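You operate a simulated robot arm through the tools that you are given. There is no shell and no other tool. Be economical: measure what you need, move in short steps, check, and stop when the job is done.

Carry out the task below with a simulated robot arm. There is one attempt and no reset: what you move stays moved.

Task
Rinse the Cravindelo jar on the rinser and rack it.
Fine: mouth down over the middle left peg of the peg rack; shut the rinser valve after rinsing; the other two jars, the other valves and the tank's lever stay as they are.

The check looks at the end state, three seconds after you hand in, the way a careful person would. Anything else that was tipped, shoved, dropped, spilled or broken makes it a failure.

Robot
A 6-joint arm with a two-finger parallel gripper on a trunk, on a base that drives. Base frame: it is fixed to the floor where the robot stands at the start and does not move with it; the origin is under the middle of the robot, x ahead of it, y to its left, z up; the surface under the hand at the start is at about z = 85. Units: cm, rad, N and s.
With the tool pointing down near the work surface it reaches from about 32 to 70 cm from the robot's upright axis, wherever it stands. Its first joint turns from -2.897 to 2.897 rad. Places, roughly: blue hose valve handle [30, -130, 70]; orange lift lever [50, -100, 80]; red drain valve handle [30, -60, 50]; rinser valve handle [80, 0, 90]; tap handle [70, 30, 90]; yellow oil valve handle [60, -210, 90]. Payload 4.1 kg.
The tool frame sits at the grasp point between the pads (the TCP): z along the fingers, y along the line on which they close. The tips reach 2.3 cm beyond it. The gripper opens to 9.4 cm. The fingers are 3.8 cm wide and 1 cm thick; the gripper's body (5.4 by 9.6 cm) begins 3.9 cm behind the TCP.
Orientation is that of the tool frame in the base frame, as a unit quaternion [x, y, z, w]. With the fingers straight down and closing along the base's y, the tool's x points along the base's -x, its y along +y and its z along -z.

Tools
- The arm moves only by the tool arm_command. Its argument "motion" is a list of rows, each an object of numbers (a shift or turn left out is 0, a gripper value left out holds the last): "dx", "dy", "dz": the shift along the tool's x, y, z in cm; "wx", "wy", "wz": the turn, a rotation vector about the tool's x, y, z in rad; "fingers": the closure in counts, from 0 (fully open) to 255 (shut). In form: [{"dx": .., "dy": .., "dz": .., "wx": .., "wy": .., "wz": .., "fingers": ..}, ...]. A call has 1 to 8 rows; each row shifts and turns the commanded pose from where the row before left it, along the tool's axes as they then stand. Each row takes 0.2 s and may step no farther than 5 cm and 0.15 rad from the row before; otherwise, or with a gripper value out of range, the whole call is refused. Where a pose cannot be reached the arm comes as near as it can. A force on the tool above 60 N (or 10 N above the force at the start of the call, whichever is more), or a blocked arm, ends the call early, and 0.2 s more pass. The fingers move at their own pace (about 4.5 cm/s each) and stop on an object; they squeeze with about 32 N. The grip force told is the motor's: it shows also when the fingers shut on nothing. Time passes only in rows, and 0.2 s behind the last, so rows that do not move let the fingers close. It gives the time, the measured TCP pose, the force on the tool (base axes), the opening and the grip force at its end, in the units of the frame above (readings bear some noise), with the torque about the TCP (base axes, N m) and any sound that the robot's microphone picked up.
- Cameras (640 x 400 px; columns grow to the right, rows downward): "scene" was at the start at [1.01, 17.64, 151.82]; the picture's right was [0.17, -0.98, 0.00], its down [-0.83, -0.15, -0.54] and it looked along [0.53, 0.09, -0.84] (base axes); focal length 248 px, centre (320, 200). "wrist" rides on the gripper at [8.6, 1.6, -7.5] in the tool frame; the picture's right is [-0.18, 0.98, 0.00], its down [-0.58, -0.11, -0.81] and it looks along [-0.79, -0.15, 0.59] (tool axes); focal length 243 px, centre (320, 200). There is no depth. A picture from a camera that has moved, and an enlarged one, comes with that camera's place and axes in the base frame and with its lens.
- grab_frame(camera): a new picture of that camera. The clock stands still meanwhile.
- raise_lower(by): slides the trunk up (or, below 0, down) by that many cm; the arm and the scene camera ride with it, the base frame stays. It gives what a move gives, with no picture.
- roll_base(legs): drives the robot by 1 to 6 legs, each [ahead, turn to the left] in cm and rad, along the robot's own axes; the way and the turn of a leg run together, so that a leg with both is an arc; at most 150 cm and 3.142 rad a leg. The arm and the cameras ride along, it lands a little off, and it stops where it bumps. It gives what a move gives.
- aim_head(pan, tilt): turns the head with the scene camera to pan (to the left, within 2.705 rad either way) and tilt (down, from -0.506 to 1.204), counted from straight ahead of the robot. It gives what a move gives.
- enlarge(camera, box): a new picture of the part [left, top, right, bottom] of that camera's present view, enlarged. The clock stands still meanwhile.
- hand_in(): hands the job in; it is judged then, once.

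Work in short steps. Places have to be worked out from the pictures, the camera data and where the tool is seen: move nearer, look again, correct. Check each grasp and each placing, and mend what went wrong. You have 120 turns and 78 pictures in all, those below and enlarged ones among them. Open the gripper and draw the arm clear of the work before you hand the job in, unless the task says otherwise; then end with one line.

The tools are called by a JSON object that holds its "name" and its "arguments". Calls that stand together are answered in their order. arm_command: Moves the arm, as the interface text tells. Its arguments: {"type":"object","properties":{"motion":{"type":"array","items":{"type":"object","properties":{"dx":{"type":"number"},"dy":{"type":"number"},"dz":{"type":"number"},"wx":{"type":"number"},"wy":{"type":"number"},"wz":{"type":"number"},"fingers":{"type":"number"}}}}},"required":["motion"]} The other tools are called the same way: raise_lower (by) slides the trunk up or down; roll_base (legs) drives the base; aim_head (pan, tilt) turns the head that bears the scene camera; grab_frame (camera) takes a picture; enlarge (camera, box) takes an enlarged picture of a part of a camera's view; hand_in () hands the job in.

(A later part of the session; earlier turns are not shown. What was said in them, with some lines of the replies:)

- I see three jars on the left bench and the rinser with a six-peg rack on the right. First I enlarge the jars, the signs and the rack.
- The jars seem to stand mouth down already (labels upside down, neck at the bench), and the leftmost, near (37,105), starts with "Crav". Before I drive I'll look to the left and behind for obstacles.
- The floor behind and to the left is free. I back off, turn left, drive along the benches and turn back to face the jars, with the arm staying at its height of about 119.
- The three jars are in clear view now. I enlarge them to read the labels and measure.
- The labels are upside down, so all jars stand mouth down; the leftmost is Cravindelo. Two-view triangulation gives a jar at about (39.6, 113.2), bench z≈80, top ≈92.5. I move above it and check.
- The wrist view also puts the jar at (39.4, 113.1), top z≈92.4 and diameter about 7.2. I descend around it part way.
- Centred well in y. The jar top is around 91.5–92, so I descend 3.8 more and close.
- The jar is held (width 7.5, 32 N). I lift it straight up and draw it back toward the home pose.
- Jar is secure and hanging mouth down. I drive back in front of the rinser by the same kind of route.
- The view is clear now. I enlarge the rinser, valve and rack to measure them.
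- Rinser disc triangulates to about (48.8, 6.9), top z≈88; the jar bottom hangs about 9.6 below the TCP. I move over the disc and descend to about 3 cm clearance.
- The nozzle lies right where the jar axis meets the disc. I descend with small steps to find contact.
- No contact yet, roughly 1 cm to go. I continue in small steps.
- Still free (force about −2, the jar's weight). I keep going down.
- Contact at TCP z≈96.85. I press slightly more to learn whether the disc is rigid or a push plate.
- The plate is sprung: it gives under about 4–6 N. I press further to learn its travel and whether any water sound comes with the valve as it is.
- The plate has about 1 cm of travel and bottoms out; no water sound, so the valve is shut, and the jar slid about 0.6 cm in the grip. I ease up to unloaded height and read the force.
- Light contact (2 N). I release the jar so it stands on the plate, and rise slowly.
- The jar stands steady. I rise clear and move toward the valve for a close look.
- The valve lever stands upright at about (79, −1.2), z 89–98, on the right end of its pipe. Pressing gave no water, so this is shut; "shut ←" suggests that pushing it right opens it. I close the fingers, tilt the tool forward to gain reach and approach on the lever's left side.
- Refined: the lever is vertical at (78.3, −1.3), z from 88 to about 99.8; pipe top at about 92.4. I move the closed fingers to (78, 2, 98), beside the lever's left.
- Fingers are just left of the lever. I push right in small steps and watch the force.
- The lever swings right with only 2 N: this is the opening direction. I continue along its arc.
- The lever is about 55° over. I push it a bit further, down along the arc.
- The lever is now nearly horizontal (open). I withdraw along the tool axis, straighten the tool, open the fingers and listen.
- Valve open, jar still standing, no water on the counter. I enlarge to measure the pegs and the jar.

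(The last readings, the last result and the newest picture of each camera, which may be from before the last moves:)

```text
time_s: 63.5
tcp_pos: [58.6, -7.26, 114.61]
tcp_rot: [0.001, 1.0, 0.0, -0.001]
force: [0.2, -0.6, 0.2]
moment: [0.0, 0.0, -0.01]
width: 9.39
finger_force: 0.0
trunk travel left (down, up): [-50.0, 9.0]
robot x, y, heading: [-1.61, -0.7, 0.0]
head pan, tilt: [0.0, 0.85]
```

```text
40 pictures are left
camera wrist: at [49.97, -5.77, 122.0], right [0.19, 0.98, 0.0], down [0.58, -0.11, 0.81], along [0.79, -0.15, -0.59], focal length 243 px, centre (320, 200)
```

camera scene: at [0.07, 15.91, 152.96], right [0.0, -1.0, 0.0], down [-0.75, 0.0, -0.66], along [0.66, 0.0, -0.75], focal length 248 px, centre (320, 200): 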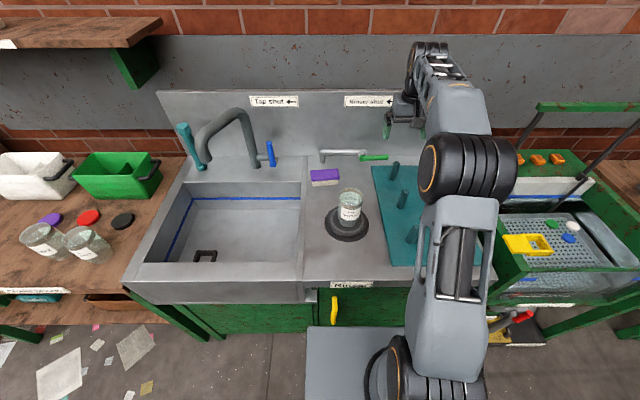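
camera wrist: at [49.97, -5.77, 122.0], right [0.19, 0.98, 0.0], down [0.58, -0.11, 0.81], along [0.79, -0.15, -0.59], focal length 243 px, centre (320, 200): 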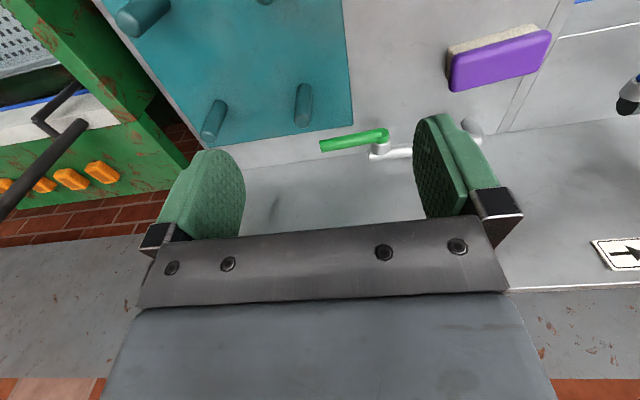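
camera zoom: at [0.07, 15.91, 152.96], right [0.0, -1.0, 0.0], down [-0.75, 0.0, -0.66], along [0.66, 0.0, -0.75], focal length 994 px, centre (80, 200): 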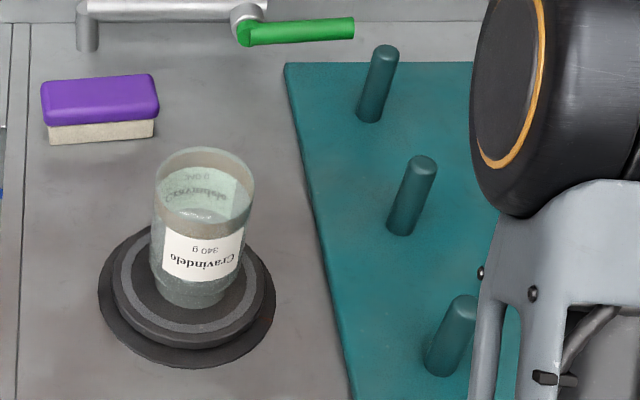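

Middle-left peg estimated at (55.8, −12.5), top z≈93.7. The jar is unmoved at (48.8, 6.8). I go back over the jar and descend to grip height.

{"name": "arm_command", "arguments": {"motion": [{"dx": 2.47, "dy": 3.53}, {"dx": 2.47, "dy": 3.53}, {"dx": 2.47, "dy": 3.53}, {"dx": 2.47, "dy": 3.53}, {"dz": 4}, {"dz": 4}, {"dz": 4}]}}

{"name": "grab_frame", "arguments": {"camera": "wrist"}}

```text
time_s: 65.1
tcp_pos: [48.76, 6.96, 102.52]
tcp_rot: [0.001, 1.0, 0.0, 0.0]
force: [0.7, -1.0, -0.4]
moment: [0.02, 0.03, -0.03]
width: 9.41
finger_force: 0.1
trunk travel left (down, up): [-50.0, 9.0]
robot x, y, heading: [-1.76, -0.59, -0.001]
head pan, tilt: [0.0, 0.85]
```

```text
39 pictures are left
camera wrist: at [40.09, 8.31, 109.96], right [0.18, 0.98, 0.0], down [0.58, -0.11, 0.81], along [0.79, -0.15, -0.59], focal length 243 px, centre (320, 200)
```

wrist: 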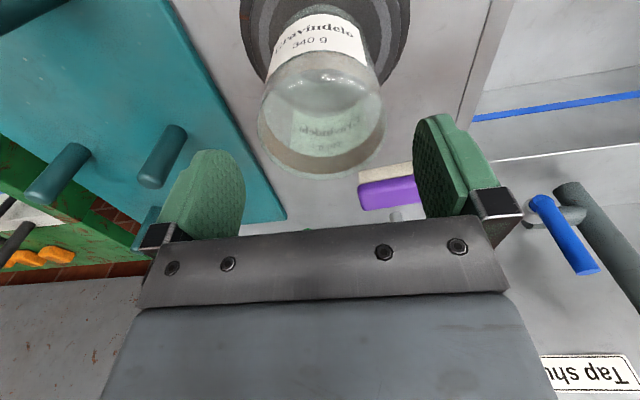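

Still centred. I descend to z≈96.3, grip and then press down about 1 cm while listening.

{"name": "arm_command", "arguments": {"motion": [{"dz": 3}, {"dz": 3.2}, {"fingers": 255}, {}, {}, {}]}}

{"name": "arm_command", "arguments": {"motion": [{"dz": 0.5}, {"dz": 0.4}, {}]}}

{"name": "enlarge", "arguments": {"camera": "scene", "box": [300, 165, 400, 245]}}

```text
time_s: 66.5
tcp_pos: [48.89, 6.85, 96.39]
tcp_rot: [0.0, 1.0, 0.001, 0.0]
force: [0.3, 0.3, 0.6]
moment: [0.03, -0.02, 0.01]
width: 7.53
finger_force: 31.6
trunk travel left (down, up): [-50.0, 9.0]
robot x, y, heading: [-1.59, -0.2, 0.003]
head pan, tilt: [0.0, 0.85]
```

```text
time_s: 67.3
tcp_pos: [48.8, 6.86, 95.57]
tcp_rot: [0.0, 1.0, 0.0, 0.0]
force: [1.5, -1.9, 5.9]
moment: [-0.12, 0.13, 0.02]
width: 7.5
finger_force: 32.3
trunk travel left (down, up): [-50.0, 9.0]
robot x, y, heading: [-2.06, -1.06, -0.0]
head pan, tilt: [0.0, 0.85]
```

```text
5.00 times, centred on (350, 205) of scene
camera zoom: at [-0.01, 15.89, 152.97], right [0.0, -1.0, 0.0], down [-0.75, 0.0, -0.66], along [0.66, 0.0, -0.75], focal length 1242 px, centre (170, 175)
```

zoom: 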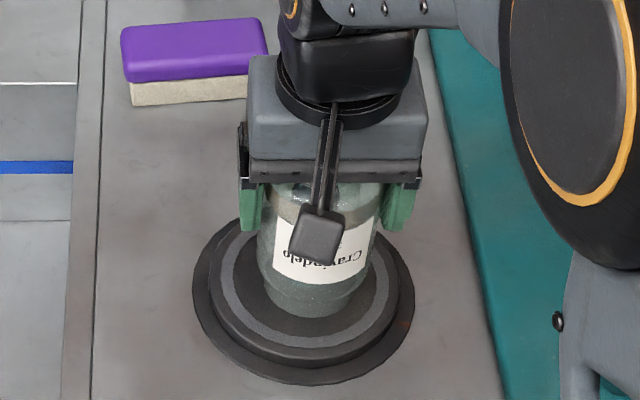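

No sound yet; I press the last few millimetres to the stop and hold.

{"name": "arm_command", "arguments": {"motion": [{"dz": 0.25}, {}, {}, {}]}}

{"name": "enlarge", "arguments": {"camera": "scene", "box": [300, 165, 400, 245]}}

```text
time_s: 68.3
tcp_pos: [48.71, 6.84, 95.33]
tcp_rot: [-0.001, 1.0, 0.0, 0.0]
force: [5.7, -1.0, 17.0]
moment: [0.07, -0.28, -0.03]
width: 7.54
finger_force: 32.0
trunk travel left (down, up): [-50.0, 9.0]
robot x, y, heading: [-1.83, -0.22, -0.003]
head pan, tilt: [0.0, 0.85]
```

```text
5.00 times, centred on (350, 205) of scene
camera zoom: at [-0.04, 15.88, 152.97], right [0.0, -1.0, 0.0], down [-0.75, 0.0, -0.66], along [0.66, 0.0, -0.75], focal length 1242 px, centre (170, 175)
```

zoom: 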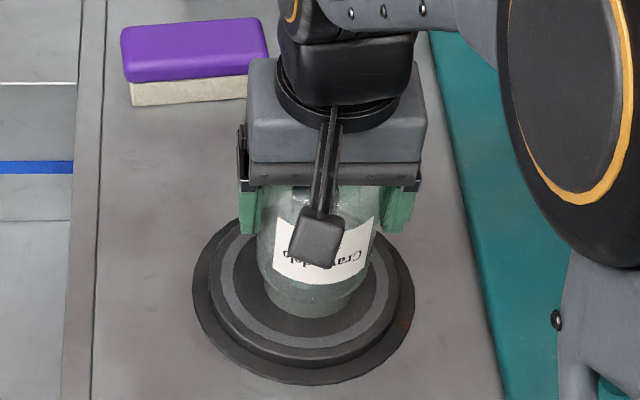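

Plate at its stop (17 N), no sound. I check the wrist view for water inside the jar.

{"name": "grab_frame", "arguments": {"camera": "wrist"}}

{"name": "enlarge", "arguments": {"camera": "scene", "box": [300, 120, 420, 195]}}

```text
36 pictures are left
camera wrist: at [40.05, 8.33, 102.7], right [0.18, 0.98, 0.0], down [0.58, -0.11, 0.81], along [0.79, -0.15, -0.59], focal length 243 px, centre (320, 200)
```

wrist: 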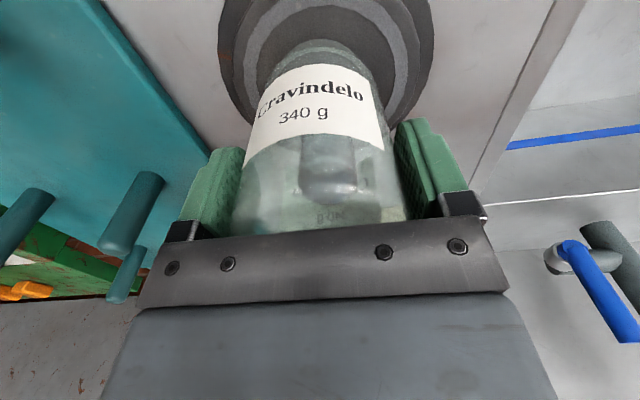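

```text
5.33 times, centred on (360, 158) of scene
camera zoom: at [-0.04, 15.88, 152.97], right [0.0, -1.0, 0.0], down [-0.75, 0.0, -0.66], along [0.66, 0.0, -0.75], focal length 1325 px, centre (107, 427)
```

zoom: 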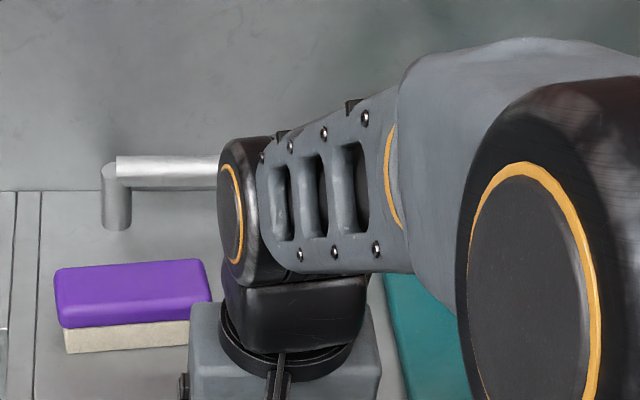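

A water jet is visible inside the jar and the brownish residue looks gone: it is rinsing. I hold for some seconds more.

{"name": "arm_command", "arguments": {"motion": [{}, {}, {}, {}, {}, {}, {}, {}]}}

{"name": "arm_command", "arguments": {"motion": [{}, {}, {}, {}, {}, {}, {}, {}]}}

{"name": "enlarge", "arguments": {"camera": "wrist", "box": [200, 0, 440, 240]}}

```text
time_s: 70.1
tcp_pos: [48.71, 6.73, 95.27]
tcp_rot: [0.001, 1.0, -0.001, 0.0]
force: [2.9, 0.0, 8.3]
moment: [0.11, -0.47, -0.1]
width: 7.52
finger_force: 32.0
trunk travel left (down, up): [-50.0, 9.0]
robot x, y, heading: [-1.93, -0.58, 0.004]
head pan, tilt: [0.0, 0.85]
```

```text
time_s: 71.9
tcp_pos: [48.7, 6.81, 95.33]
tcp_rot: [-0.001, 1.0, -0.001, 0.0]
force: [-0.3, -0.2, 6.2]
moment: [0.09, 0.17, 0.07]
width: 7.54
finger_force: 31.5
trunk travel left (down, up): [-50.0, 9.0]
robot x, y, heading: [-2.09, -0.53, -0.004]
head pan, tilt: [0.0, 0.85]
```

```text
1.67 times, centred on (320, 120) of wrist
camera zoom: at [40.01, 8.33, 102.67], right [0.18, 0.98, 0.0], down [0.58, -0.11, 0.81], along [0.79, -0.15, -0.59], focal length 404 px, centre (320, 333)
```

zoom: 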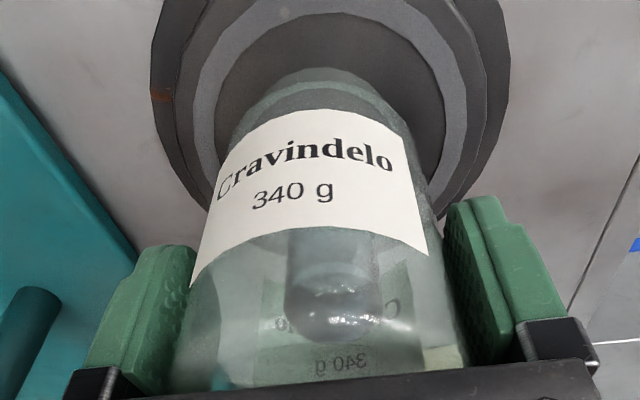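

The jet is clear and it has been rinsed for about 5 s. I ease up so that the plate shuts off, keeping the jar over it, and check.

{"name": "arm_command", "arguments": {"motion": [{"dz": -0.5}, {"dz": -0.5}, {"dz": -0.3}, {}, {}, {}, {}]}}

{"name": "enlarge", "arguments": {"camera": "wrist", "box": [200, 0, 440, 240]}}

```text
time_s: 73.5
tcp_pos: [48.82, 6.92, 96.6]
tcp_rot: [0.0, 1.0, 0.0, 0.0]
force: [0.1, 0.2, -1.4]
moment: [0.03, 0.02, 0.02]
width: 7.52
finger_force: 32.5
trunk travel left (down, up): [-50.0, 9.0]
robot x, y, heading: [-2.04, -0.49, 0.001]
head pan, tilt: [0.0, 0.85]
```

```text
1.67 times, centred on (320, 120) of wrist
camera zoom: at [40.03, 8.36, 103.98], right [0.18, 0.98, 0.0], down [0.58, -0.11, 0.81], along [0.79, -0.15, -0.59], focal length 404 px, centre (320, 333)
```

zoom: 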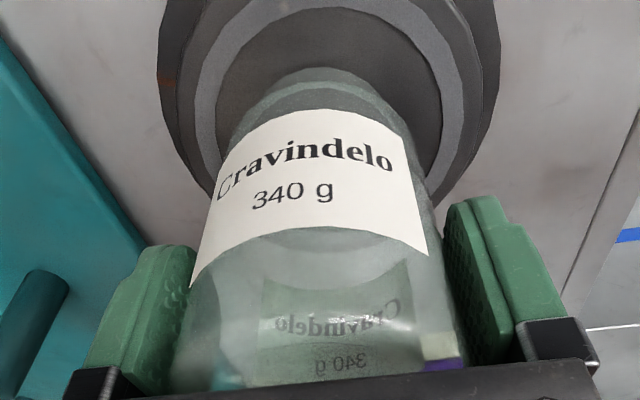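

The jet has stopped and the jar is clean. I lift it and carry it over the middle-left peg at a safe height.

{"name": "arm_command", "arguments": {"motion": [{"dz": -4}, {"dz": -4}, {"dz": -4.5}]}}

{"name": "arm_command", "arguments": {"motion": [{"dx": -1.4, "dy": -3.88}, {"dx": -1.4, "dy": -3.88}, {"dx": -1.4, "dy": -3.88}, {"dx": -1.4, "dy": -3.88}, {"dx": -1.4, "dy": -3.88}, {}]}}

{"name": "grab_frame", "arguments": {"camera": "wrist"}}

{"name": "enlarge", "arguments": {"camera": "scene", "box": [340, 130, 500, 230]}}

```text
time_s: 74.3
tcp_pos: [48.77, 6.81, 109.12]
tcp_rot: [0.0, 1.0, 0.001, 0.0]
force: [0.3, 0.2, -2.0]
moment: [-0.02, 0.04, 0.01]
width: 7.52
finger_force: 32.1
trunk travel left (down, up): [-50.0, 9.0]
robot x, y, heading: [-2.31, -0.45, -0.001]
head pan, tilt: [0.0, 0.85]
```

```text
time_s: 75.7
tcp_pos: [55.65, -12.69, 108.98]
tcp_rot: [0.0, 1.0, 0.0, 0.0]
force: [-0.3, -0.4, -1.9]
moment: [-0.03, 0.01, 0.02]
width: 7.53
finger_force: 32.2
trunk travel left (down, up): [-50.0, 9.0]
robot x, y, heading: [-2.44, -0.37, 0.0]
head pan, tilt: [0.0, 0.85]
```

```text
32 pictures are left
camera wrist: at [47.07, -11.14, 116.43], right [0.18, 0.98, 0.0], down [0.58, -0.11, 0.81], along [0.79, -0.15, -0.59], focal length 243 px, centre (320, 200)
```

wrist: 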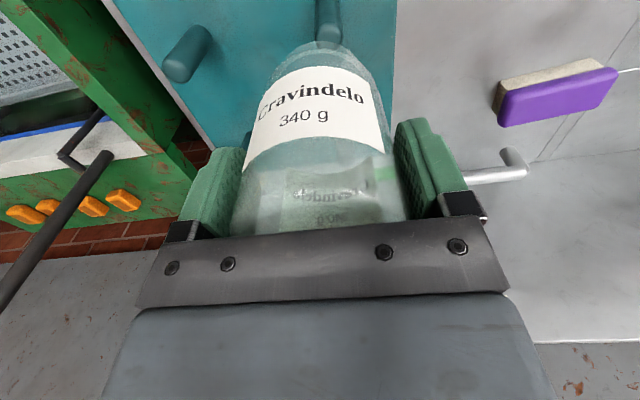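

```text
4.00 times, centred on (420, 180) of scene
camera zoom: at [0.05, 15.89, 152.96], right [0.0, -1.0, 0.0], down [-0.75, 0.0, -0.66], along [0.66, 0.0, -0.75], focal length 994 px, centre (-80, 280)
```

zoom: 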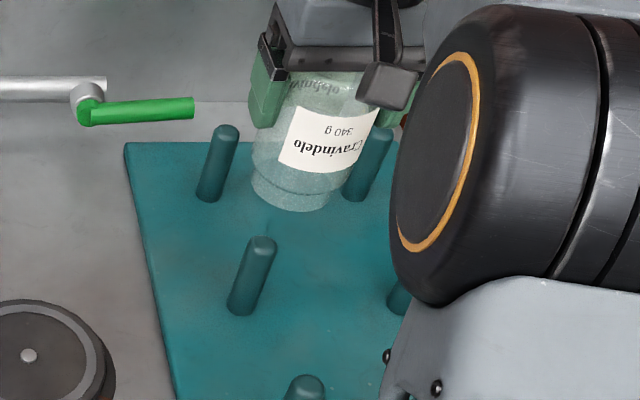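

The peg top triangulates to about (55.7, −12.2, 93.7). I shift slightly and descend to just above it for a check.

{"name": "arm_command", "arguments": {"motion": [{"dx": -0.1, "dy": 0.4, "dz": 2}, {"dz": 2}, {}]}}

{"name": "enlarge", "arguments": {"camera": "wrist", "box": [200, 0, 440, 240]}}

{"name": "enlarge", "arguments": {"camera": "scene", "box": [370, 150, 450, 210]}}

```text
time_s: 76.5
tcp_pos: [55.81, -12.16, 105.08]
tcp_rot: [0.0, 1.0, 0.0, 0.0]
force: [-0.4, 0.0, -2.3]
moment: [0.01, 0.01, 0.02]
width: 7.55
finger_force: 32.2
trunk travel left (down, up): [-50.0, 9.0]
robot x, y, heading: [-1.81, -0.89, -0.002]
head pan, tilt: [0.0, 0.85]
```

```text
1.67 times, centred on (320, 120) of wrist
camera zoom: at [47.17, -10.65, 112.41], right [0.18, 0.98, 0.0], down [0.58, -0.11, 0.81], along [0.79, -0.15, -0.59], focal length 404 px, centre (320, 333)
```

zoom: 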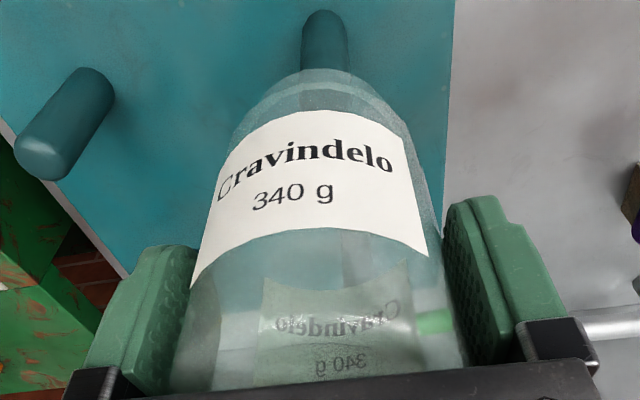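

```text
6.67 times, centred on (410, 180) of scene
camera zoom: at [0.05, 15.9, 152.96], right [0.0, -1.0, 0.0], down [-0.75, 0.0, -0.66], along [0.66, 0.0, -0.75], focal length 1656 px, centre (-280, 333)
```

zoom: 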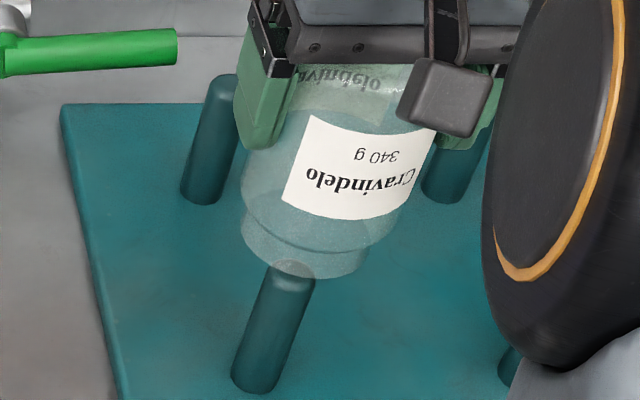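

The mouth lines up with the peg top (within a few mm in both views). I lower over the peg in 1 cm steps, watching for side force.

{"name": "arm_command", "arguments": {"motion": [{"dz": 1}, {"dz": 1}, {"dz": 1}, {}]}}

{"name": "enlarge", "arguments": {"camera": "scene", "box": [370, 150, 450, 210]}}

```text
time_s: 77.5
tcp_pos: [55.84, -12.14, 102.09]
tcp_rot: [0.0, 1.0, 0.0, 0.0]
force: [-0.4, -0.7, -2.7]
moment: [-0.02, 0.03, 0.0]
width: 7.5
finger_force: 32.5
trunk travel left (down, up): [-50.0, 9.0]
robot x, y, heading: [-1.92, -0.51, 0.001]
head pan, tilt: [0.0, 0.85]
```

```text
6.67 times, centred on (410, 180) of scene
camera zoom: at [0.05, 15.9, 152.96], right [0.0, -1.0, 0.0], down [-0.75, 0.0, -0.66], along [0.66, 0.0, -0.75], focal length 1656 px, centre (-280, 333)
```

zoom: 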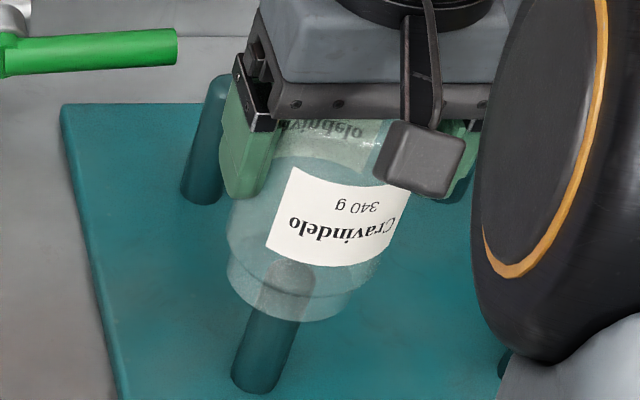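

The peg is entering the mouth with no side load. I continue down.

{"name": "arm_command", "arguments": {"motion": [{"dz": 1}, {"dz": 1}, {"dz": 1}, {"dz": 1}, {}]}}

{"name": "arm_command", "arguments": {"motion": [{"dz": 0.8}, {"dz": 0.7}, {}]}}

{"name": "enlarge", "arguments": {"camera": "scene", "box": [370, 150, 450, 210]}}

```text
time_s: 78.7
tcp_pos: [55.88, -12.18, 98.05]
tcp_rot: [0.0, 1.0, 0.0, -0.001]
force: [0.0, 0.0, -2.1]
moment: [0.0, 0.01, 0.03]
width: 7.51
finger_force: 32.0
trunk travel left (down, up): [-50.0, 9.0]
robot x, y, heading: [-2.19, -0.6, -0.003]
head pan, tilt: [0.0, 0.85]
```

```text
time_s: 79.5
tcp_pos: [55.89, -12.26, 96.49]
tcp_rot: [0.001, 1.0, -0.001, -0.002]
force: [0.3, -0.4, -1.6]
moment: [0.04, 0.01, 0.02]
width: 7.53
finger_force: 32.1
trunk travel left (down, up): [-50.0, 9.0]
robot x, y, heading: [-2.12, -0.76, 0.002]
head pan, tilt: [0.0, 0.85]
```

```text
6.67 times, centred on (410, 180) of scene
camera zoom: at [0.05, 15.9, 152.96], right [0.0, -1.0, 0.0], down [-0.75, 0.0, -0.66], along [0.66, 0.0, -0.75], focal length 1656 px, centre (-280, 333)
```

zoom: 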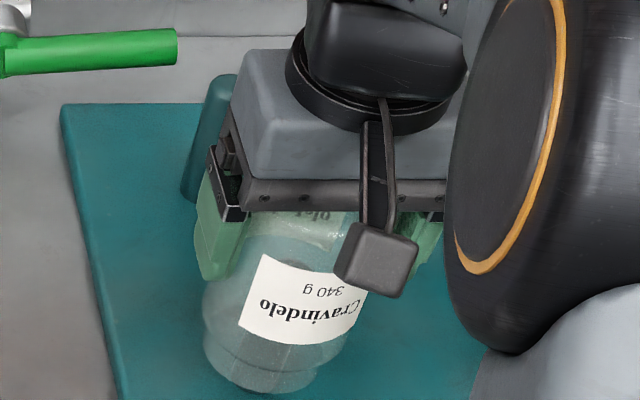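

The peg is inside the jar; about 1 cm to go. Small steps to contact.

{"name": "arm_command", "arguments": {"motion": [{"dz": 0.4}, {"dz": 0.3}, {}]}}

{"name": "arm_command", "arguments": {"motion": [{"dz": 0.3}, {}]}}

{"name": "arm_command", "arguments": {"motion": [{"dz": 0.3}, {}]}}

```text
time_s: 80.3
tcp_pos: [55.8, -12.27, 95.82]
tcp_rot: [0.0, 1.0, 0.0, 0.0]
force: [0.4, 0.1, -1.7]
moment: [0.04, 0.03, 0.02]
width: 7.56
finger_force: 32.2
trunk travel left (down, up): [-50.0, 9.0]
robot x, y, heading: [-1.91, -0.61, 0.001]
head pan, tilt: [0.0, 0.85]
```

```text
time_s: 80.9
tcp_pos: [55.88, -12.07, 95.57]
tcp_rot: [0.0, 1.0, 0.001, 0.0]
force: [-0.7, -0.7, -1.7]
moment: [0.0, 0.02, -0.01]
width: 7.52
finger_force: 31.5
trunk travel left (down, up): [-50.0, 9.0]
robot x, y, heading: [-1.98, -0.51, -0.0]
head pan, tilt: [0.0, 0.85]
```

```text
time_s: 81.5
tcp_pos: [55.91, -12.29, 95.28]
tcp_rot: [0.0, 1.0, 0.0, 0.0]
force: [0.4, 1.4, -2.0]
moment: [0.0, 0.01, 0.03]
width: 7.54
finger_force: 31.6
trunk travel left (down, up): [-50.0, 9.0]
robot x, y, heading: [-2.08, -0.74, -0.002]
head pan, tilt: [0.0, 0.85]
```

No contact yet; I continue.

{"name": "arm_command", "arguments": {"motion": [{"dz": 0.3}, {}]}}

{"name": "arm_command", "arguments": {"motion": [{"dz": 0.3}, {}]}}

{"name": "arm_command", "arguments": {"motion": [{"dz": 0.3}, {}]}}

{"name": "arm_command", "arguments": {"motion": [{"dz": 0.3}, {}]}}

```text
time_s: 82.1
tcp_pos: [55.85, -12.18, 95.18]
tcp_rot: [0.0, 1.0, 0.0, 0.002]
force: [0.8, 0.3, 17.6]
moment: [0.33, 0.31, 0.0]
width: 7.54
finger_force: 31.9
trunk travel left (down, up): [-50.0, 9.0]
robot x, y, heading: [-2.32, -0.42, 0.0]
head pan, tilt: [0.0, 0.85]
```

```text
time_s: 82.7
tcp_pos: [55.81, -12.3, 94.78]
tcp_rot: [0.001, 1.0, 0.0, 0.001]
force: [3.2, -1.6, 17.9]
moment: [0.4, -0.26, -0.07]
width: 7.56
finger_force: 31.9
trunk travel left (down, up): [-50.0, 9.0]
robot x, y, heading: [-1.55, -0.81, 0.004]
head pan, tilt: [0.0, 0.85]
```

```text
time_s: 83.3
tcp_pos: [55.72, -12.24, 94.55]
tcp_rot: [0.0, 1.0, -0.001, 0.0]
force: [1.1, -1.5, 22.2]
moment: [0.37, 0.19, 0.0]
width: 7.54
finger_force: 31.7
trunk travel left (down, up): [-50.0, 9.0]
robot x, y, heading: [-1.58, -0.48, -0.003]
head pan, tilt: [0.0, 0.85]
```

```text
time_s: 83.9
tcp_pos: [55.82, -12.19, 94.41]
tcp_rot: [0.0, 1.0, -0.001, 0.003]
force: [0.6, -0.5, 38.1]
moment: [0.41, 0.82, 0.02]
width: 7.54
finger_force: 32.1
trunk travel left (down, up): [-50.0, 9.0]
robot x, y, heading: [-2.09, -0.64, 0.0]
head pan, tilt: [0.0, 0.85]
```

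Contact was at 95.2; the extra steps only slid the jar up against the palm (38 N). I back off at once to unload, then look.

{"name": "arm_command", "arguments": {"motion": [{"dz": -0.2}, {"dz": -0.1}, {}]}}

{"name": "enlarge", "arguments": {"camera": "scene", "box": [360, 150, 460, 225]}}

```text
time_s: 84.7
tcp_pos: [55.79, -12.09, 94.51]
tcp_rot: [0.001, 1.0, 0.0, 0.0]
force: [4.4, -1.3, 20.9]
moment: [0.32, -0.9, -0.08]
width: 7.52
finger_force: 31.7
trunk travel left (down, up): [-50.0, 9.0]
robot x, y, heading: [-1.73, -0.39, 0.001]
head pan, tilt: [0.0, 0.85]
```

```text
5.33 times, centred on (410, 188) of scene
camera zoom: at [-0.13, 15.93, 152.95], right [0.0, -1.0, 0.0], down [-0.75, 0.0, -0.66], along [0.66, 0.0, -0.75], focal length 1325 px, centre (-160, 267)
```

zoom: 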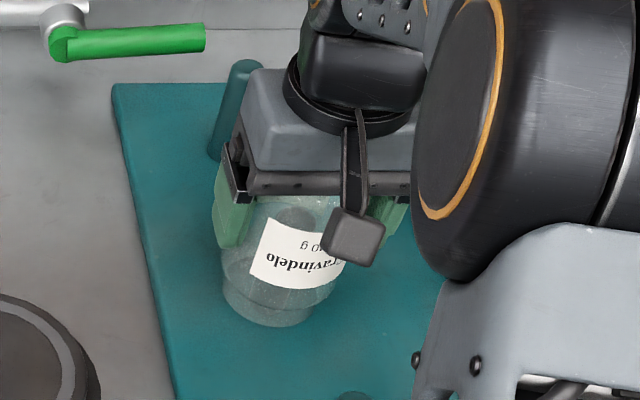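

The jar appears seated flat on the rack. I unload a little more and then release.

{"name": "arm_command", "arguments": {"motion": [{"dz": -0.25}, {}]}}

```text
time_s: 85.3
tcp_pos: [55.69, -12.16, 94.42]
tcp_rot: [-0.001, 1.0, 0.0, -0.002]
force: [2.9, -1.5, 6.9]
moment: [-0.15, -0.46, -0.04]
width: 7.55
finger_force: 32.1
trunk travel left (down, up): [-50.0, 9.0]
robot x, y, heading: [-1.94, -0.16, -0.002]
head pan, tilt: [0.0, 0.85]
```

{"name": "arm_command", "arguments": {"motion": [{"dz": -0.1}, {"fingers": 0}, {}, {}, {"dz": -0.5}, {"dz": -2}, {"dz": -3}]}}

{"name": "enlarge", "arguments": {"camera": "scene", "box": [360, 150, 460, 225]}}

{"name": "grab_frame", "arguments": {"camera": "wrist"}}

```text
time_s: 86.9
tcp_pos: [55.83, -12.28, 100.33]
tcp_rot: [0.0, 1.0, 0.0, 0.0]
force: [-0.3, 0.1, 0.3]
moment: [0.03, 0.01, -0.01]
width: 9.41
finger_force: 0.1
trunk travel left (down, up): [-50.0, 9.0]
robot x, y, heading: [-2.03, -0.28, 0.004]
head pan, tilt: [0.0, 0.85]
```

```text
5.33 times, centred on (410, 188) of scene
camera zoom: at [0.01, 15.91, 152.96], right [0.0, -1.0, 0.0], down [-0.75, 0.0, -0.66], along [0.66, 0.0, -0.75], focal length 1325 px, centre (-160, 267)
```

zoom: 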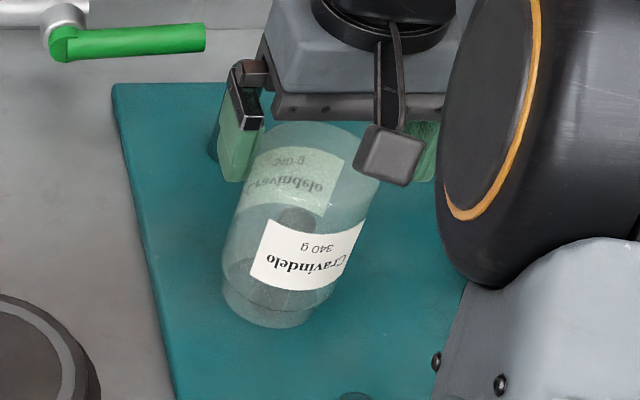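

```text
24 pictures are left
camera wrist: at [47.08, -10.7, 107.63], right [0.18, 0.98, 0.0], down [0.58, -0.11, 0.81], along [0.79, -0.15, -0.59], focal length 243 px, centre (320, 200)
```

wrist: 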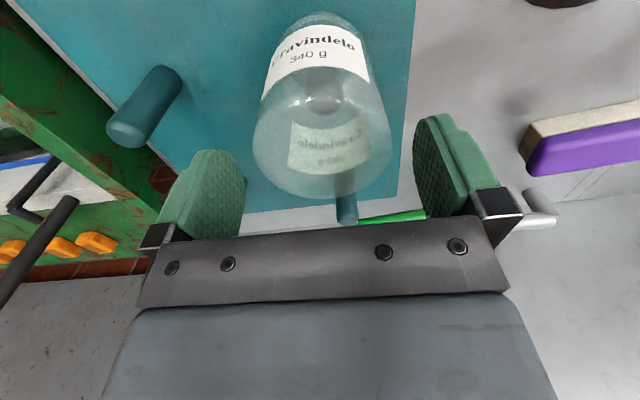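

The jar sits squarely over the middle-left peg and looks clean. Next is shutting the valve: the lever lies horizontally from (78, −1) to (78, −11) at z≈90. I rise clear, close the fingers, tilt forward 0.6 and roll 90°, so that the thin fingertips can lift it from below.

{"name": "arm_command", "arguments": {"motion": [{"dz": -4}, {"dz": -5}, {"dz": -5}, {"dz": -4}, {"wy": -0.15, "fingers": 255}, {"wy": -0.15}, {"wy": -0.15}, {"wy": -0.15}]}}

{"name": "arm_command", "arguments": {"motion": [{"wz": 0.143, "dy": 1}, {"wz": 0.143}, {"wz": 0.143}, {"wz": 0.143}, {"wz": 0.143}, {"wz": 0.143}, {"wz": 0.143}]}}

{"name": "arm_command", "arguments": {"motion": [{"wz": 0.143}, {"wz": 0.143}, {"wz": 0.143}, {"wz": 0.141}]}}

{"name": "grab_frame", "arguments": {"camera": "scene"}}

```text
time_s: 88.7
tcp_pos: [55.77, -12.11, 118.27]
tcp_rot: [0.0, 0.955, -0.002, 0.296]
force: [0.2, -0.3, 0.3]
moment: [-0.01, -0.01, 0.0]
width: 0.51
finger_force: 0.1
trunk travel left (down, up): [-50.0, 9.0]
robot x, y, heading: [-1.77, -0.49, -0.003]
head pan, tilt: [0.0, 0.85]
```

```text
time_s: 90.3
tcp_pos: [55.87, -11.22, 118.13]
tcp_rot: [0.46, 0.837, 0.142, 0.259]
force: [0.2, -0.7, 0.6]
moment: [-0.01, 0.01, 0.07]
width: 0.01
finger_force: 32.4
trunk travel left (down, up): [-50.0, 9.0]
robot x, y, heading: [-2.29, -0.74, 0.001]
head pan, tilt: [0.0, 0.85]
```

```text
time_s: 91.3
tcp_pos: [55.89, -11.2, 118.24]
tcp_rot: [0.676, 0.675, 0.21, 0.207]
force: [-0.4, -0.1, -0.5]
moment: [0.02, 0.0, -0.01]
width: 0.0
finger_force: 31.8
trunk travel left (down, up): [-50.0, 9.0]
robot x, y, heading: [-1.95, -0.58, 0.004]
head pan, tilt: [0.0, 0.85]
```

```text
23 pictures are left
camera scene: at [0.03, 15.91, 152.96], right [0.0, -1.0, 0.0], down [-0.75, 0.0, -0.66], along [0.66, 0.0, -0.75], focal length 248 px, centre (320, 200)
```

scene: 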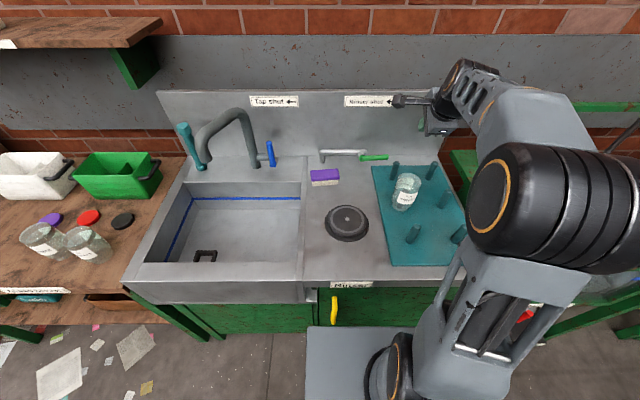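

The orientation is as intended (camera to the left, finger thickness vertical). I move toward a point in front of the lever, at (69, −6.5, 97).

{"name": "arm_command", "arguments": {"motion": [{"dx": 0.78, "dy": -0.19, "dz": 4.15}, {"dx": 0.78, "dy": -0.19, "dz": 4.15}, {"dx": 0.78, "dy": -0.19, "dz": 4.15}, {"dx": 0.78, "dy": -0.19, "dz": 4.15}, {"dx": 0.78, "dy": -0.19, "dz": 4.15}, {"dx": 0.78, "dy": -0.19, "dz": 4.15}]}}

{"name": "grab_frame", "arguments": {"camera": "wrist"}}

{"name": "enlarge", "arguments": {"camera": "scene", "box": [320, 110, 480, 210]}}

```text
time_s: 92.7
tcp_pos: [69.01, -6.5, 96.88]
tcp_rot: [0.676, 0.675, 0.209, 0.21]
force: [0.0, -0.3, -0.8]
moment: [-0.03, 0.01, 0.02]
width: 0.0
finger_force: 32.1
trunk travel left (down, up): [-50.0, 9.0]
robot x, y, heading: [-1.79, -0.81, -0.006]
head pan, tilt: [0.0, 0.85]
```

```text
22 pictures are left
camera wrist: at [66.08, 2.0, 103.91], right [0.81, -0.18, 0.55], down [-0.55, -0.58, 0.6], along [0.21, -0.79, -0.57], focal length 243 px, centre (320, 200)
```

wrist: 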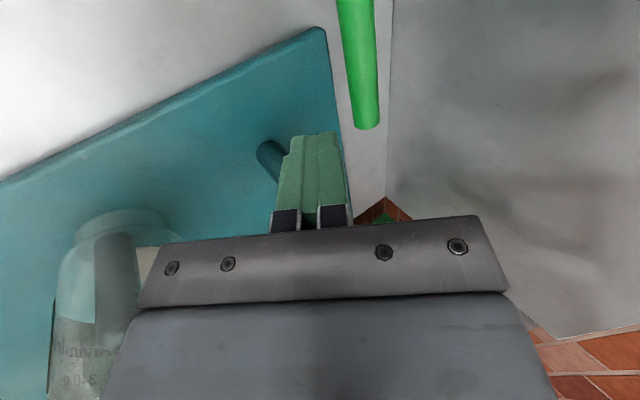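

```text
4.00 times, centred on (400, 160) of scene
camera zoom: at [0.06, 15.91, 152.97], right [0.0, -1.0, 0.0], down [-0.75, 0.0, -0.66], along [0.66, 0.0, -0.75], focal length 994 px, centre (0, 360)
```

zoom: 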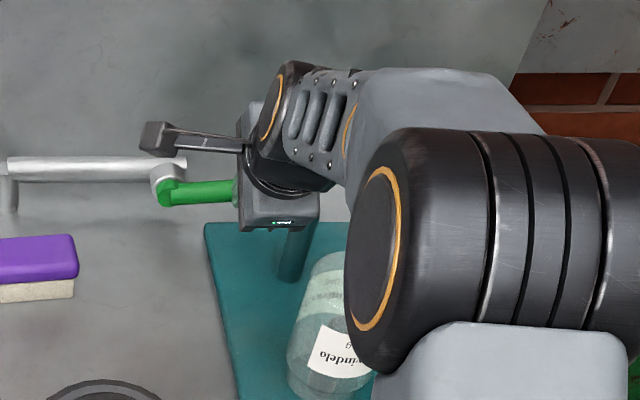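

Refined from the wrist view: the lever lies at x≈76.8, centre z≈90.6 at y=−6.5; the rack's back edge is at x≈76.4 and the back-left peg at (69.8, −12.2), clear of the palm. I descend in front of the lever.

{"name": "arm_command", "arguments": {"motion": [{"dy": -0.98, "dz": 2.32}, {"dy": -0.98, "dz": 2.32}, {"dy": -0.98, "dz": 2.32}]}}

{"name": "grab_frame", "arguments": {"camera": "wrist"}}

```text
time_s: 93.5
tcp_pos: [70.43, -6.52, 89.85]
tcp_rot: [0.675, 0.676, 0.209, 0.21]
force: [-6.8, 1.2, 8.6]
moment: [-0.48, -0.15, -0.33]
width: 0.0
finger_force: 31.9
trunk travel left (down, up): [-50.0, 9.0]
robot x, y, heading: [-2.17, -0.15, 0.001]
head pan, tilt: [0.0, 0.85]
```

```text
20 pictures are left
camera wrist: at [67.43, 2.1, 96.76], right [0.81, -0.18, 0.56], down [-0.55, -0.58, 0.6], along [0.21, -0.79, -0.57], focal length 243 px, centre (320, 200)
```

wrist: 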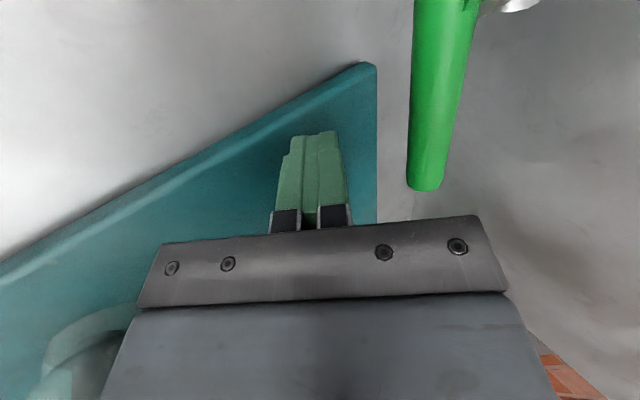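

There is unexpected contact (about 11 N) near y≈−11.8, likely the gripper's right side against the back-left peg. I back straight off and look.

{"name": "arm_command", "arguments": {"motion": [{"dy": 0.98, "dz": -2.32}, {"dy": 0.98, "dz": -2.32}, {"dy": 0.98, "dz": -2.32}]}}

{"name": "enlarge", "arguments": {"camera": "scene", "box": [320, 110, 480, 210]}}

```text
time_s: 94.3
tcp_pos: [68.88, -6.61, 97.01]
tcp_rot: [0.676, 0.675, 0.209, 0.209]
force: [0.6, -0.1, 0.7]
moment: [-0.02, 0.01, 0.02]
width: 0.04
finger_force: 32.0
trunk travel left (down, up): [-50.0, 9.0]
robot x, y, heading: [-2.09, -0.47, 0.001]
head pan, tilt: [0.0, 0.85]
```

```text
4.00 times, centred on (400, 160) of scene
camera zoom: at [0.03, 15.91, 152.96], right [0.0, -1.0, 0.0], down [-0.75, 0.0, -0.66], along [0.66, 0.0, -0.75], focal length 994 px, centre (0, 360)
```

zoom: 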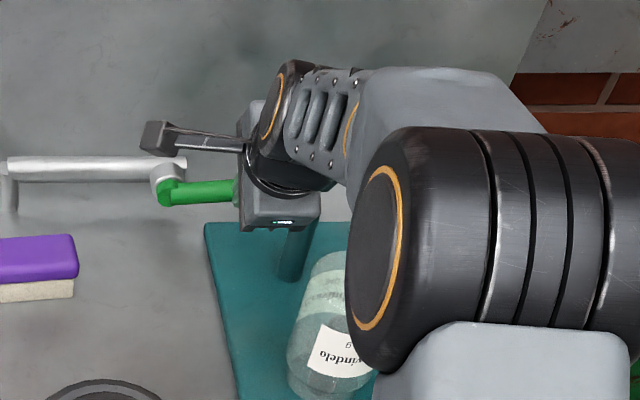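

The rack and jar are unmoved. I shift 2.6 cm left, away from the peg, and descend again more carefully.

{"name": "arm_command", "arguments": {"motion": [{"dx": 2.6}, {"dy": -0.98, "dz": 2.32}, {"dy": -0.98, "dz": 2.32}]}}

{"name": "arm_command", "arguments": {"motion": [{"dy": -0.6, "dz": 1.4}, {"dy": -0.38, "dz": 0.9}]}}

{"name": "grab_frame", "arguments": {"camera": "wrist"}}

```text
time_s: 95.1
tcp_pos: [70.03, -3.92, 92.04]
tcp_rot: [0.676, 0.675, 0.209, 0.209]
force: [1.0, 1.1, -0.5]
moment: [0.02, 0.01, 0.0]
width: 0.01
finger_force: 32.0
trunk travel left (down, up): [-50.0, 9.0]
robot x, y, heading: [-1.71, -0.27, 0.001]
head pan, tilt: [0.0, 0.85]
```

```text
time_s: 95.7
tcp_pos: [70.52, -3.94, 89.63]
tcp_rot: [0.676, 0.675, 0.209, 0.209]
force: [-0.1, -0.3, 0.4]
moment: [0.01, 0.02, 0.0]
width: 0.02
finger_force: 32.1
trunk travel left (down, up): [-50.0, 9.0]
robot x, y, heading: [-1.87, -0.83, -0.003]
head pan, tilt: [0.0, 0.85]
```

```text
18 pictures are left
camera wrist: at [67.52, 4.64, 96.59], right [0.81, -0.18, 0.56], down [-0.55, -0.58, 0.6], along [0.21, -0.79, -0.57], focal length 243 px, centre (320, 200)
```

wrist: 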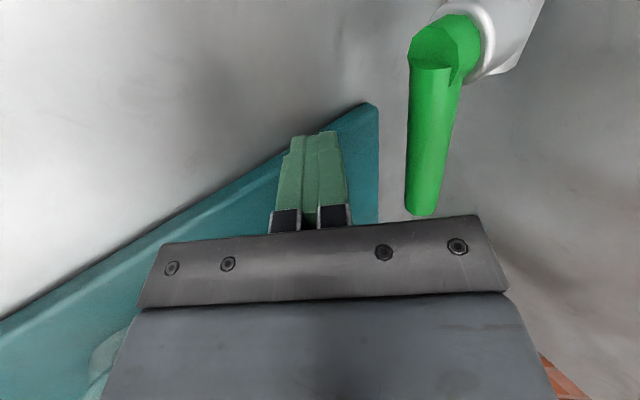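

No contact now. I slide forward under the lever at z≈89.3.

{"name": "arm_command", "arguments": {"motion": [{"dy": 1.16, "dz": 0.91}, {"dy": 1.16, "dz": 0.91}, {"dy": 1.16, "dz": 0.91}]}}

{"name": "grab_frame", "arguments": {"camera": "wrist"}}

```text
time_s: 96.5
tcp_pos: [74.76, -3.96, 89.26]
tcp_rot: [0.676, 0.676, 0.208, 0.207]
force: [-9.8, 0.4, 0.0]
moment: [0.01, -0.06, 0.21]
width: 0.0
finger_force: 32.4
trunk travel left (down, up): [-50.0, 9.0]
robot x, y, heading: [-2.29, -0.58, 0.0]
head pan, tilt: [0.0, 0.85]
```

```text
17 pictures are left
camera wrist: at [71.81, 4.6, 96.3], right [0.81, -0.18, 0.55], down [-0.54, -0.58, 0.61], along [0.21, -0.79, -0.57], focal length 243 px, centre (320, 200)
```

wrist: 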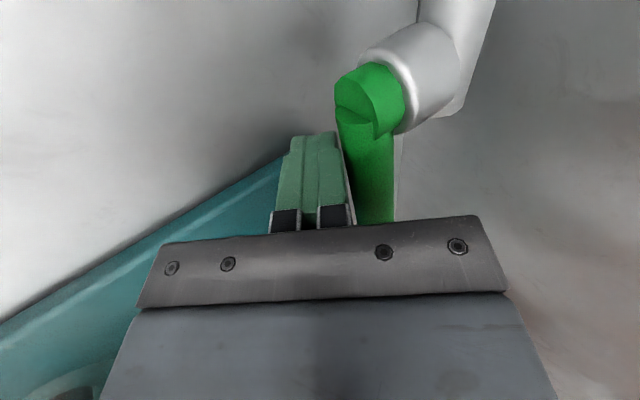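

A 10 N push in −x near the hub at y≈−1.9: the finger's left edge touches the hub's front. I back off 0.4, shift 0.8 right and then lift in small steps.

{"name": "arm_command", "arguments": {"motion": [{"dy": -0.33, "dz": -0.23}, {"dx": -0.8}, {"dy": 0.28, "dz": -0.41}, {"dy": 0.28, "dz": -0.41}]}}

{"name": "arm_command", "arguments": {"motion": [{"dy": 0.28, "dz": -0.41}, {"dy": 0.28, "dz": -0.41}]}}

{"name": "grab_frame", "arguments": {"camera": "wrist"}}

```text
time_s: 97.5
tcp_pos: [74.39, -4.79, 90.19]
tcp_rot: [0.676, 0.676, 0.208, 0.208]
force: [-0.8, -0.8, -0.2]
moment: [0.0, -0.02, 0.0]
width: 0.0
finger_force: 32.7
trunk travel left (down, up): [-50.0, 9.0]
robot x, y, heading: [-1.8, -0.5, -0.002]
head pan, tilt: [0.0, 0.85]
```

```text
time_s: 98.1
tcp_pos: [74.35, -4.79, 90.9]
tcp_rot: [0.676, 0.677, 0.204, 0.206]
force: [-9.9, -0.1, -15.4]
moment: [-0.38, 0.39, 0.14]
width: 0.01
finger_force: 31.6
trunk travel left (down, up): [-50.0, 9.0]
robot x, y, heading: [-2.01, -0.48, -0.002]
head pan, tilt: [0.0, 0.85]
```

```text
16 pictures are left
camera wrist: at [71.41, 3.76, 97.98], right [0.82, -0.18, 0.55], down [-0.54, -0.58, 0.61], along [0.21, -0.79, -0.57], focal length 243 px, centre (320, 200)
```

wrist: 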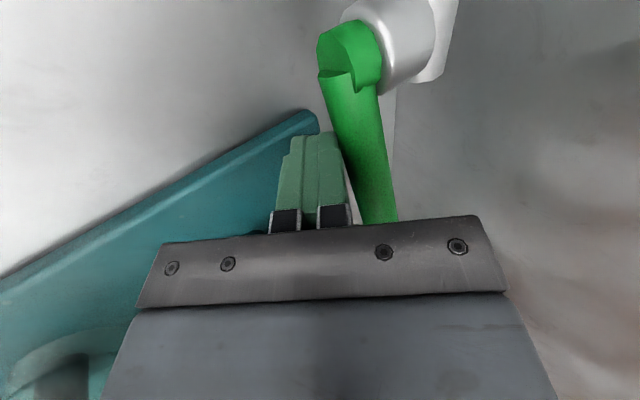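

The lever is being lifted, but contact is at the block's left edge, near the hub. I keep lifting while moving a little to the right for more leverage, staying clear of the peg.

{"name": "arm_command", "arguments": {"motion": [{"dx": -0.35, "dy": 0.28, "dz": -0.41}, {"dx": -0.35, "dy": 0.28, "dz": -0.41}, {}]}}

{"name": "grab_frame", "arguments": {"camera": "wrist"}}

```text
time_s: 98.9
tcp_pos: [74.53, -5.76, 92.59]
tcp_rot: [0.676, 0.674, 0.21, 0.21]
force: [-10.7, 0.8, -6.5]
moment: [-0.06, 0.17, 0.16]
width: 0.03
finger_force: 31.7
trunk travel left (down, up): [-50.0, 9.0]
robot x, y, heading: [-2.35, -0.35, 0.0]
head pan, tilt: [0.0, 0.85]
```

```text
15 pictures are left
camera wrist: at [71.58, 2.88, 99.53], right [0.81, -0.19, 0.56], down [-0.55, -0.58, 0.6], along [0.21, -0.79, -0.57], focal length 243 px, centre (320, 200)
```

wrist: 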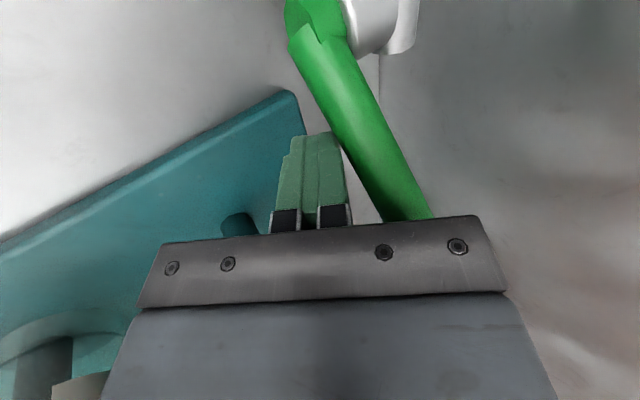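

The lever is now rising to about 25–30°. I keep lifting.

{"name": "arm_command", "arguments": {"motion": [{"dx": -0.1, "dy": 0.34, "dz": -0.5}, {"dy": 0.34, "dz": -0.5}, {"dy": 0.34, "dz": -0.5}, {}]}}

{"name": "arm_command", "arguments": {"motion": [{"dy": 0.34, "dz": -0.5}, {"dy": 0.34, "dz": -0.5}, {}]}}

{"name": "grab_frame", "arguments": {"camera": "wrist"}}

```text
time_s: 99.9
tcp_pos: [74.45, -5.56, 94.25]
tcp_rot: [0.676, 0.674, 0.209, 0.211]
force: [0.1, -1.7, -3.1]
moment: [-0.09, 0.05, -0.02]
width: 0.01
finger_force: 31.7
trunk travel left (down, up): [-50.0, 9.0]
robot x, y, heading: [-2.13, -0.48, -0.002]
head pan, tilt: [0.0, 0.85]
```

```text
time_s: 100.7
tcp_pos: [74.48, -5.53, 95.44]
tcp_rot: [0.676, 0.675, 0.209, 0.21]
force: [-2.0, -0.4, -2.3]
moment: [-0.08, 0.07, -0.01]
width: 0.01
finger_force: 32.4
trunk travel left (down, up): [-50.0, 9.0]
robot x, y, heading: [-2.18, -0.63, 0.0]
head pan, tilt: [0.0, 0.85]
```

```text
14 pictures are left
camera wrist: at [71.53, 3.02, 102.37], right [0.81, -0.18, 0.56], down [-0.55, -0.58, 0.6], along [0.21, -0.79, -0.57], focal length 243 px, centre (320, 200)
```

wrist: 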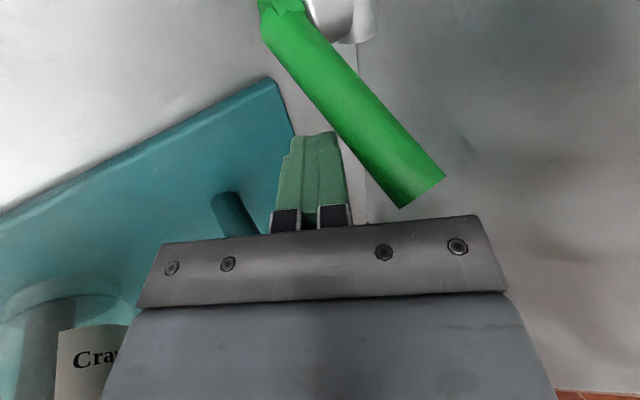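

The lever is at about 50° from horizontal. I move slightly forward for better overlap and push left with a gentle rise.

{"name": "arm_command", "arguments": {"motion": [{"dy": 0.66, "dz": 0.45}, {"dx": 0.7, "dy": 0.15, "dz": -0.2}, {"dx": 0.7, "dy": 0.15, "dz": -0.2}, {"dx": 0.7, "dy": 0.1, "dz": -0.15}, {"dx": 0.7}]}}

{"name": "grab_frame", "arguments": {"camera": "wrist"}}

```text
time_s: 101.9
tcp_pos: [75.47, -3.6, 96.21]
tcp_rot: [0.678, 0.672, 0.209, 0.212]
force: [5.2, -34.0, 3.6]
moment: [-0.26, -0.25, -0.56]
width: 0.0
finger_force: 32.0
trunk travel left (down, up): [-50.0, 9.0]
robot x, y, heading: [-1.99, -0.78, -0.01]
head pan, tilt: [0.0, 0.85]
```

```text
13 pictures are left
camera wrist: at [72.49, 4.88, 103.21], right [0.81, -0.19, 0.56], down [-0.55, -0.58, 0.6], along [0.21, -0.79, -0.57], focal length 243 px, centre (320, 200)
```

wrist: 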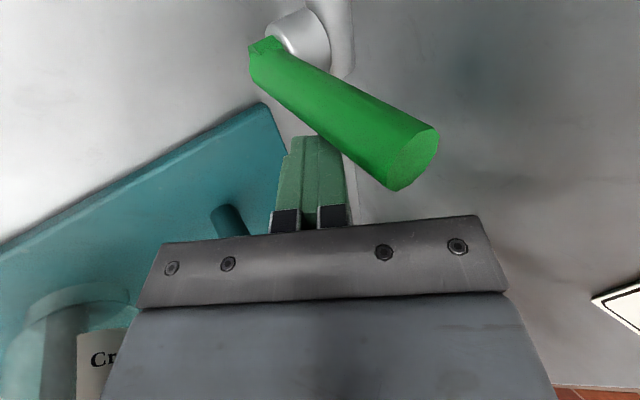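

34 N leftward resistance, and the lever tip computes to about (76.8, −0.5, 100): upright, at its stop. I ease off to the right, withdraw and verify.

{"name": "arm_command", "arguments": {"motion": [{"dx": -0.8}, {"dx": -0.7}, {"dz": -4}, {"dz": -4}, {"dz": -4}, {"dz": -4}, {"dz": -4}]}}

{"name": "arm_command", "arguments": {"motion": [{"dx": -2, "dz": -3}, {"dx": -4}, {"dx": -4}]}}

{"name": "enlarge", "arguments": {"camera": "scene", "box": [250, 85, 450, 210]}}

```text
time_s: 103.5
tcp_pos: [63.82, -4.14, 112.56]
tcp_rot: [0.675, 0.676, 0.209, 0.209]
force: [0.5, 0.4, -0.2]
moment: [0.03, 0.0, -0.02]
width: 0.0
finger_force: 31.9
trunk travel left (down, up): [-50.0, 9.0]
robot x, y, heading: [-2.08, -0.46, -0.004]
head pan, tilt: [0.0, 0.85]
```

```text
time_s: 104.3
tcp_pos: [62.48, -14.35, 115.1]
tcp_rot: [0.675, 0.676, 0.209, 0.208]
force: [0.2, -0.7, 0.3]
moment: [0.0, -0.02, 0.03]
width: 0.02
finger_force: 31.4
trunk travel left (down, up): [-50.0, 9.0]
robot x, y, heading: [-2.19, -0.65, -0.008]
head pan, tilt: [0.0, 0.85]
```

```text
3.20 times, centred on (350, 148) of scene
camera zoom: at [0.08, 15.84, 152.97], right [0.0, -1.0, 0.0], down [-0.75, 0.0, -0.66], along [0.66, 0.0, -0.75], focal length 795 px, centre (224, 368)
```

zoom: 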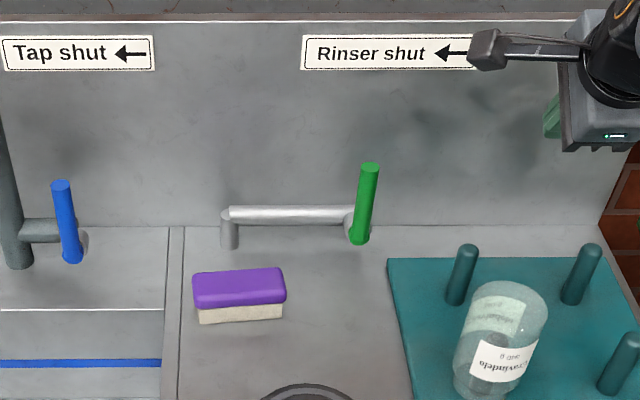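

The lever is upright again, the same as at the start (shut stop). I raise and open the gripper and take a last overall look.

{"name": "arm_command", "arguments": {"motion": [{"dz": -5, "fingers": 0}, {"dz": -5}, {"dz": -5}, {"dy": -4, "dz": -2}, {"dy": -4}, {}, {}]}}

{"name": "grab_frame", "arguments": {"camera": "scene"}}

{"name": "enlarge", "arguments": {"camera": "scene", "box": [300, 140, 500, 270]}}

```text
time_s: 105.9
tcp_pos: [46.18, -14.24, 124.4]
tcp_rot: [0.676, 0.675, 0.209, 0.209]
force: [1.0, -0.2, 0.5]
moment: [-0.01, 0.02, -0.01]
width: 9.39
finger_force: 0.1
trunk travel left (down, up): [-50.0, 9.0]
robot x, y, heading: [-1.9, -0.76, 0.001]
head pan, tilt: [0.0, 0.85]
```

```text
11 pictures are left
camera scene: at [0.04, 15.89, 152.96], right [0.0, -1.0, 0.0], down [-0.75, 0.0, -0.66], along [0.66, 0.0, -0.75], focal length 248 px, centre (320, 200)
```

scene: 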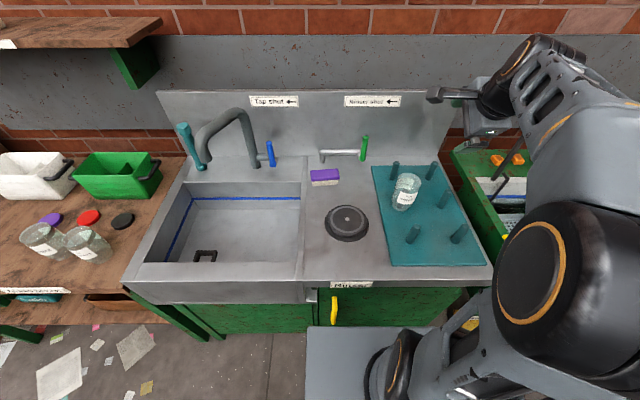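

```text
3.08 times, centred on (400, 205) of scene
camera zoom: at [0.04, 15.89, 152.96], right [0.0, -1.0, 0.0], down [-0.75, 0.0, -0.66], along [0.66, 0.0, -0.75], focal length 764 px, centre (74, 185)
```

zoom: 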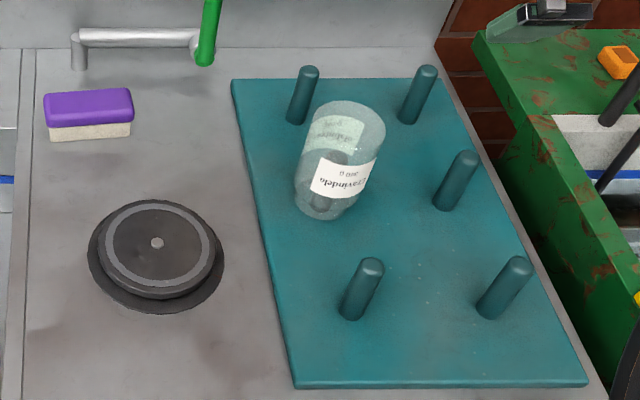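

The clean jar stands mouth down over the middle-left peg, the lever is at shut, and nothing else moved. The gripper is open and clear, so I hand in.

{"name": "hand_in", "arguments": {}}

```text
The job is handed in.
```

I rinsed the Cravindelo jar and racked it mouth down over the middle left peg; the rinser valve is shut again and, in the last picture, nothing else had moved. While closing the valve, the gripper brushed what was likely the back-left peg with about 11 N; the rack and jar did not shift.
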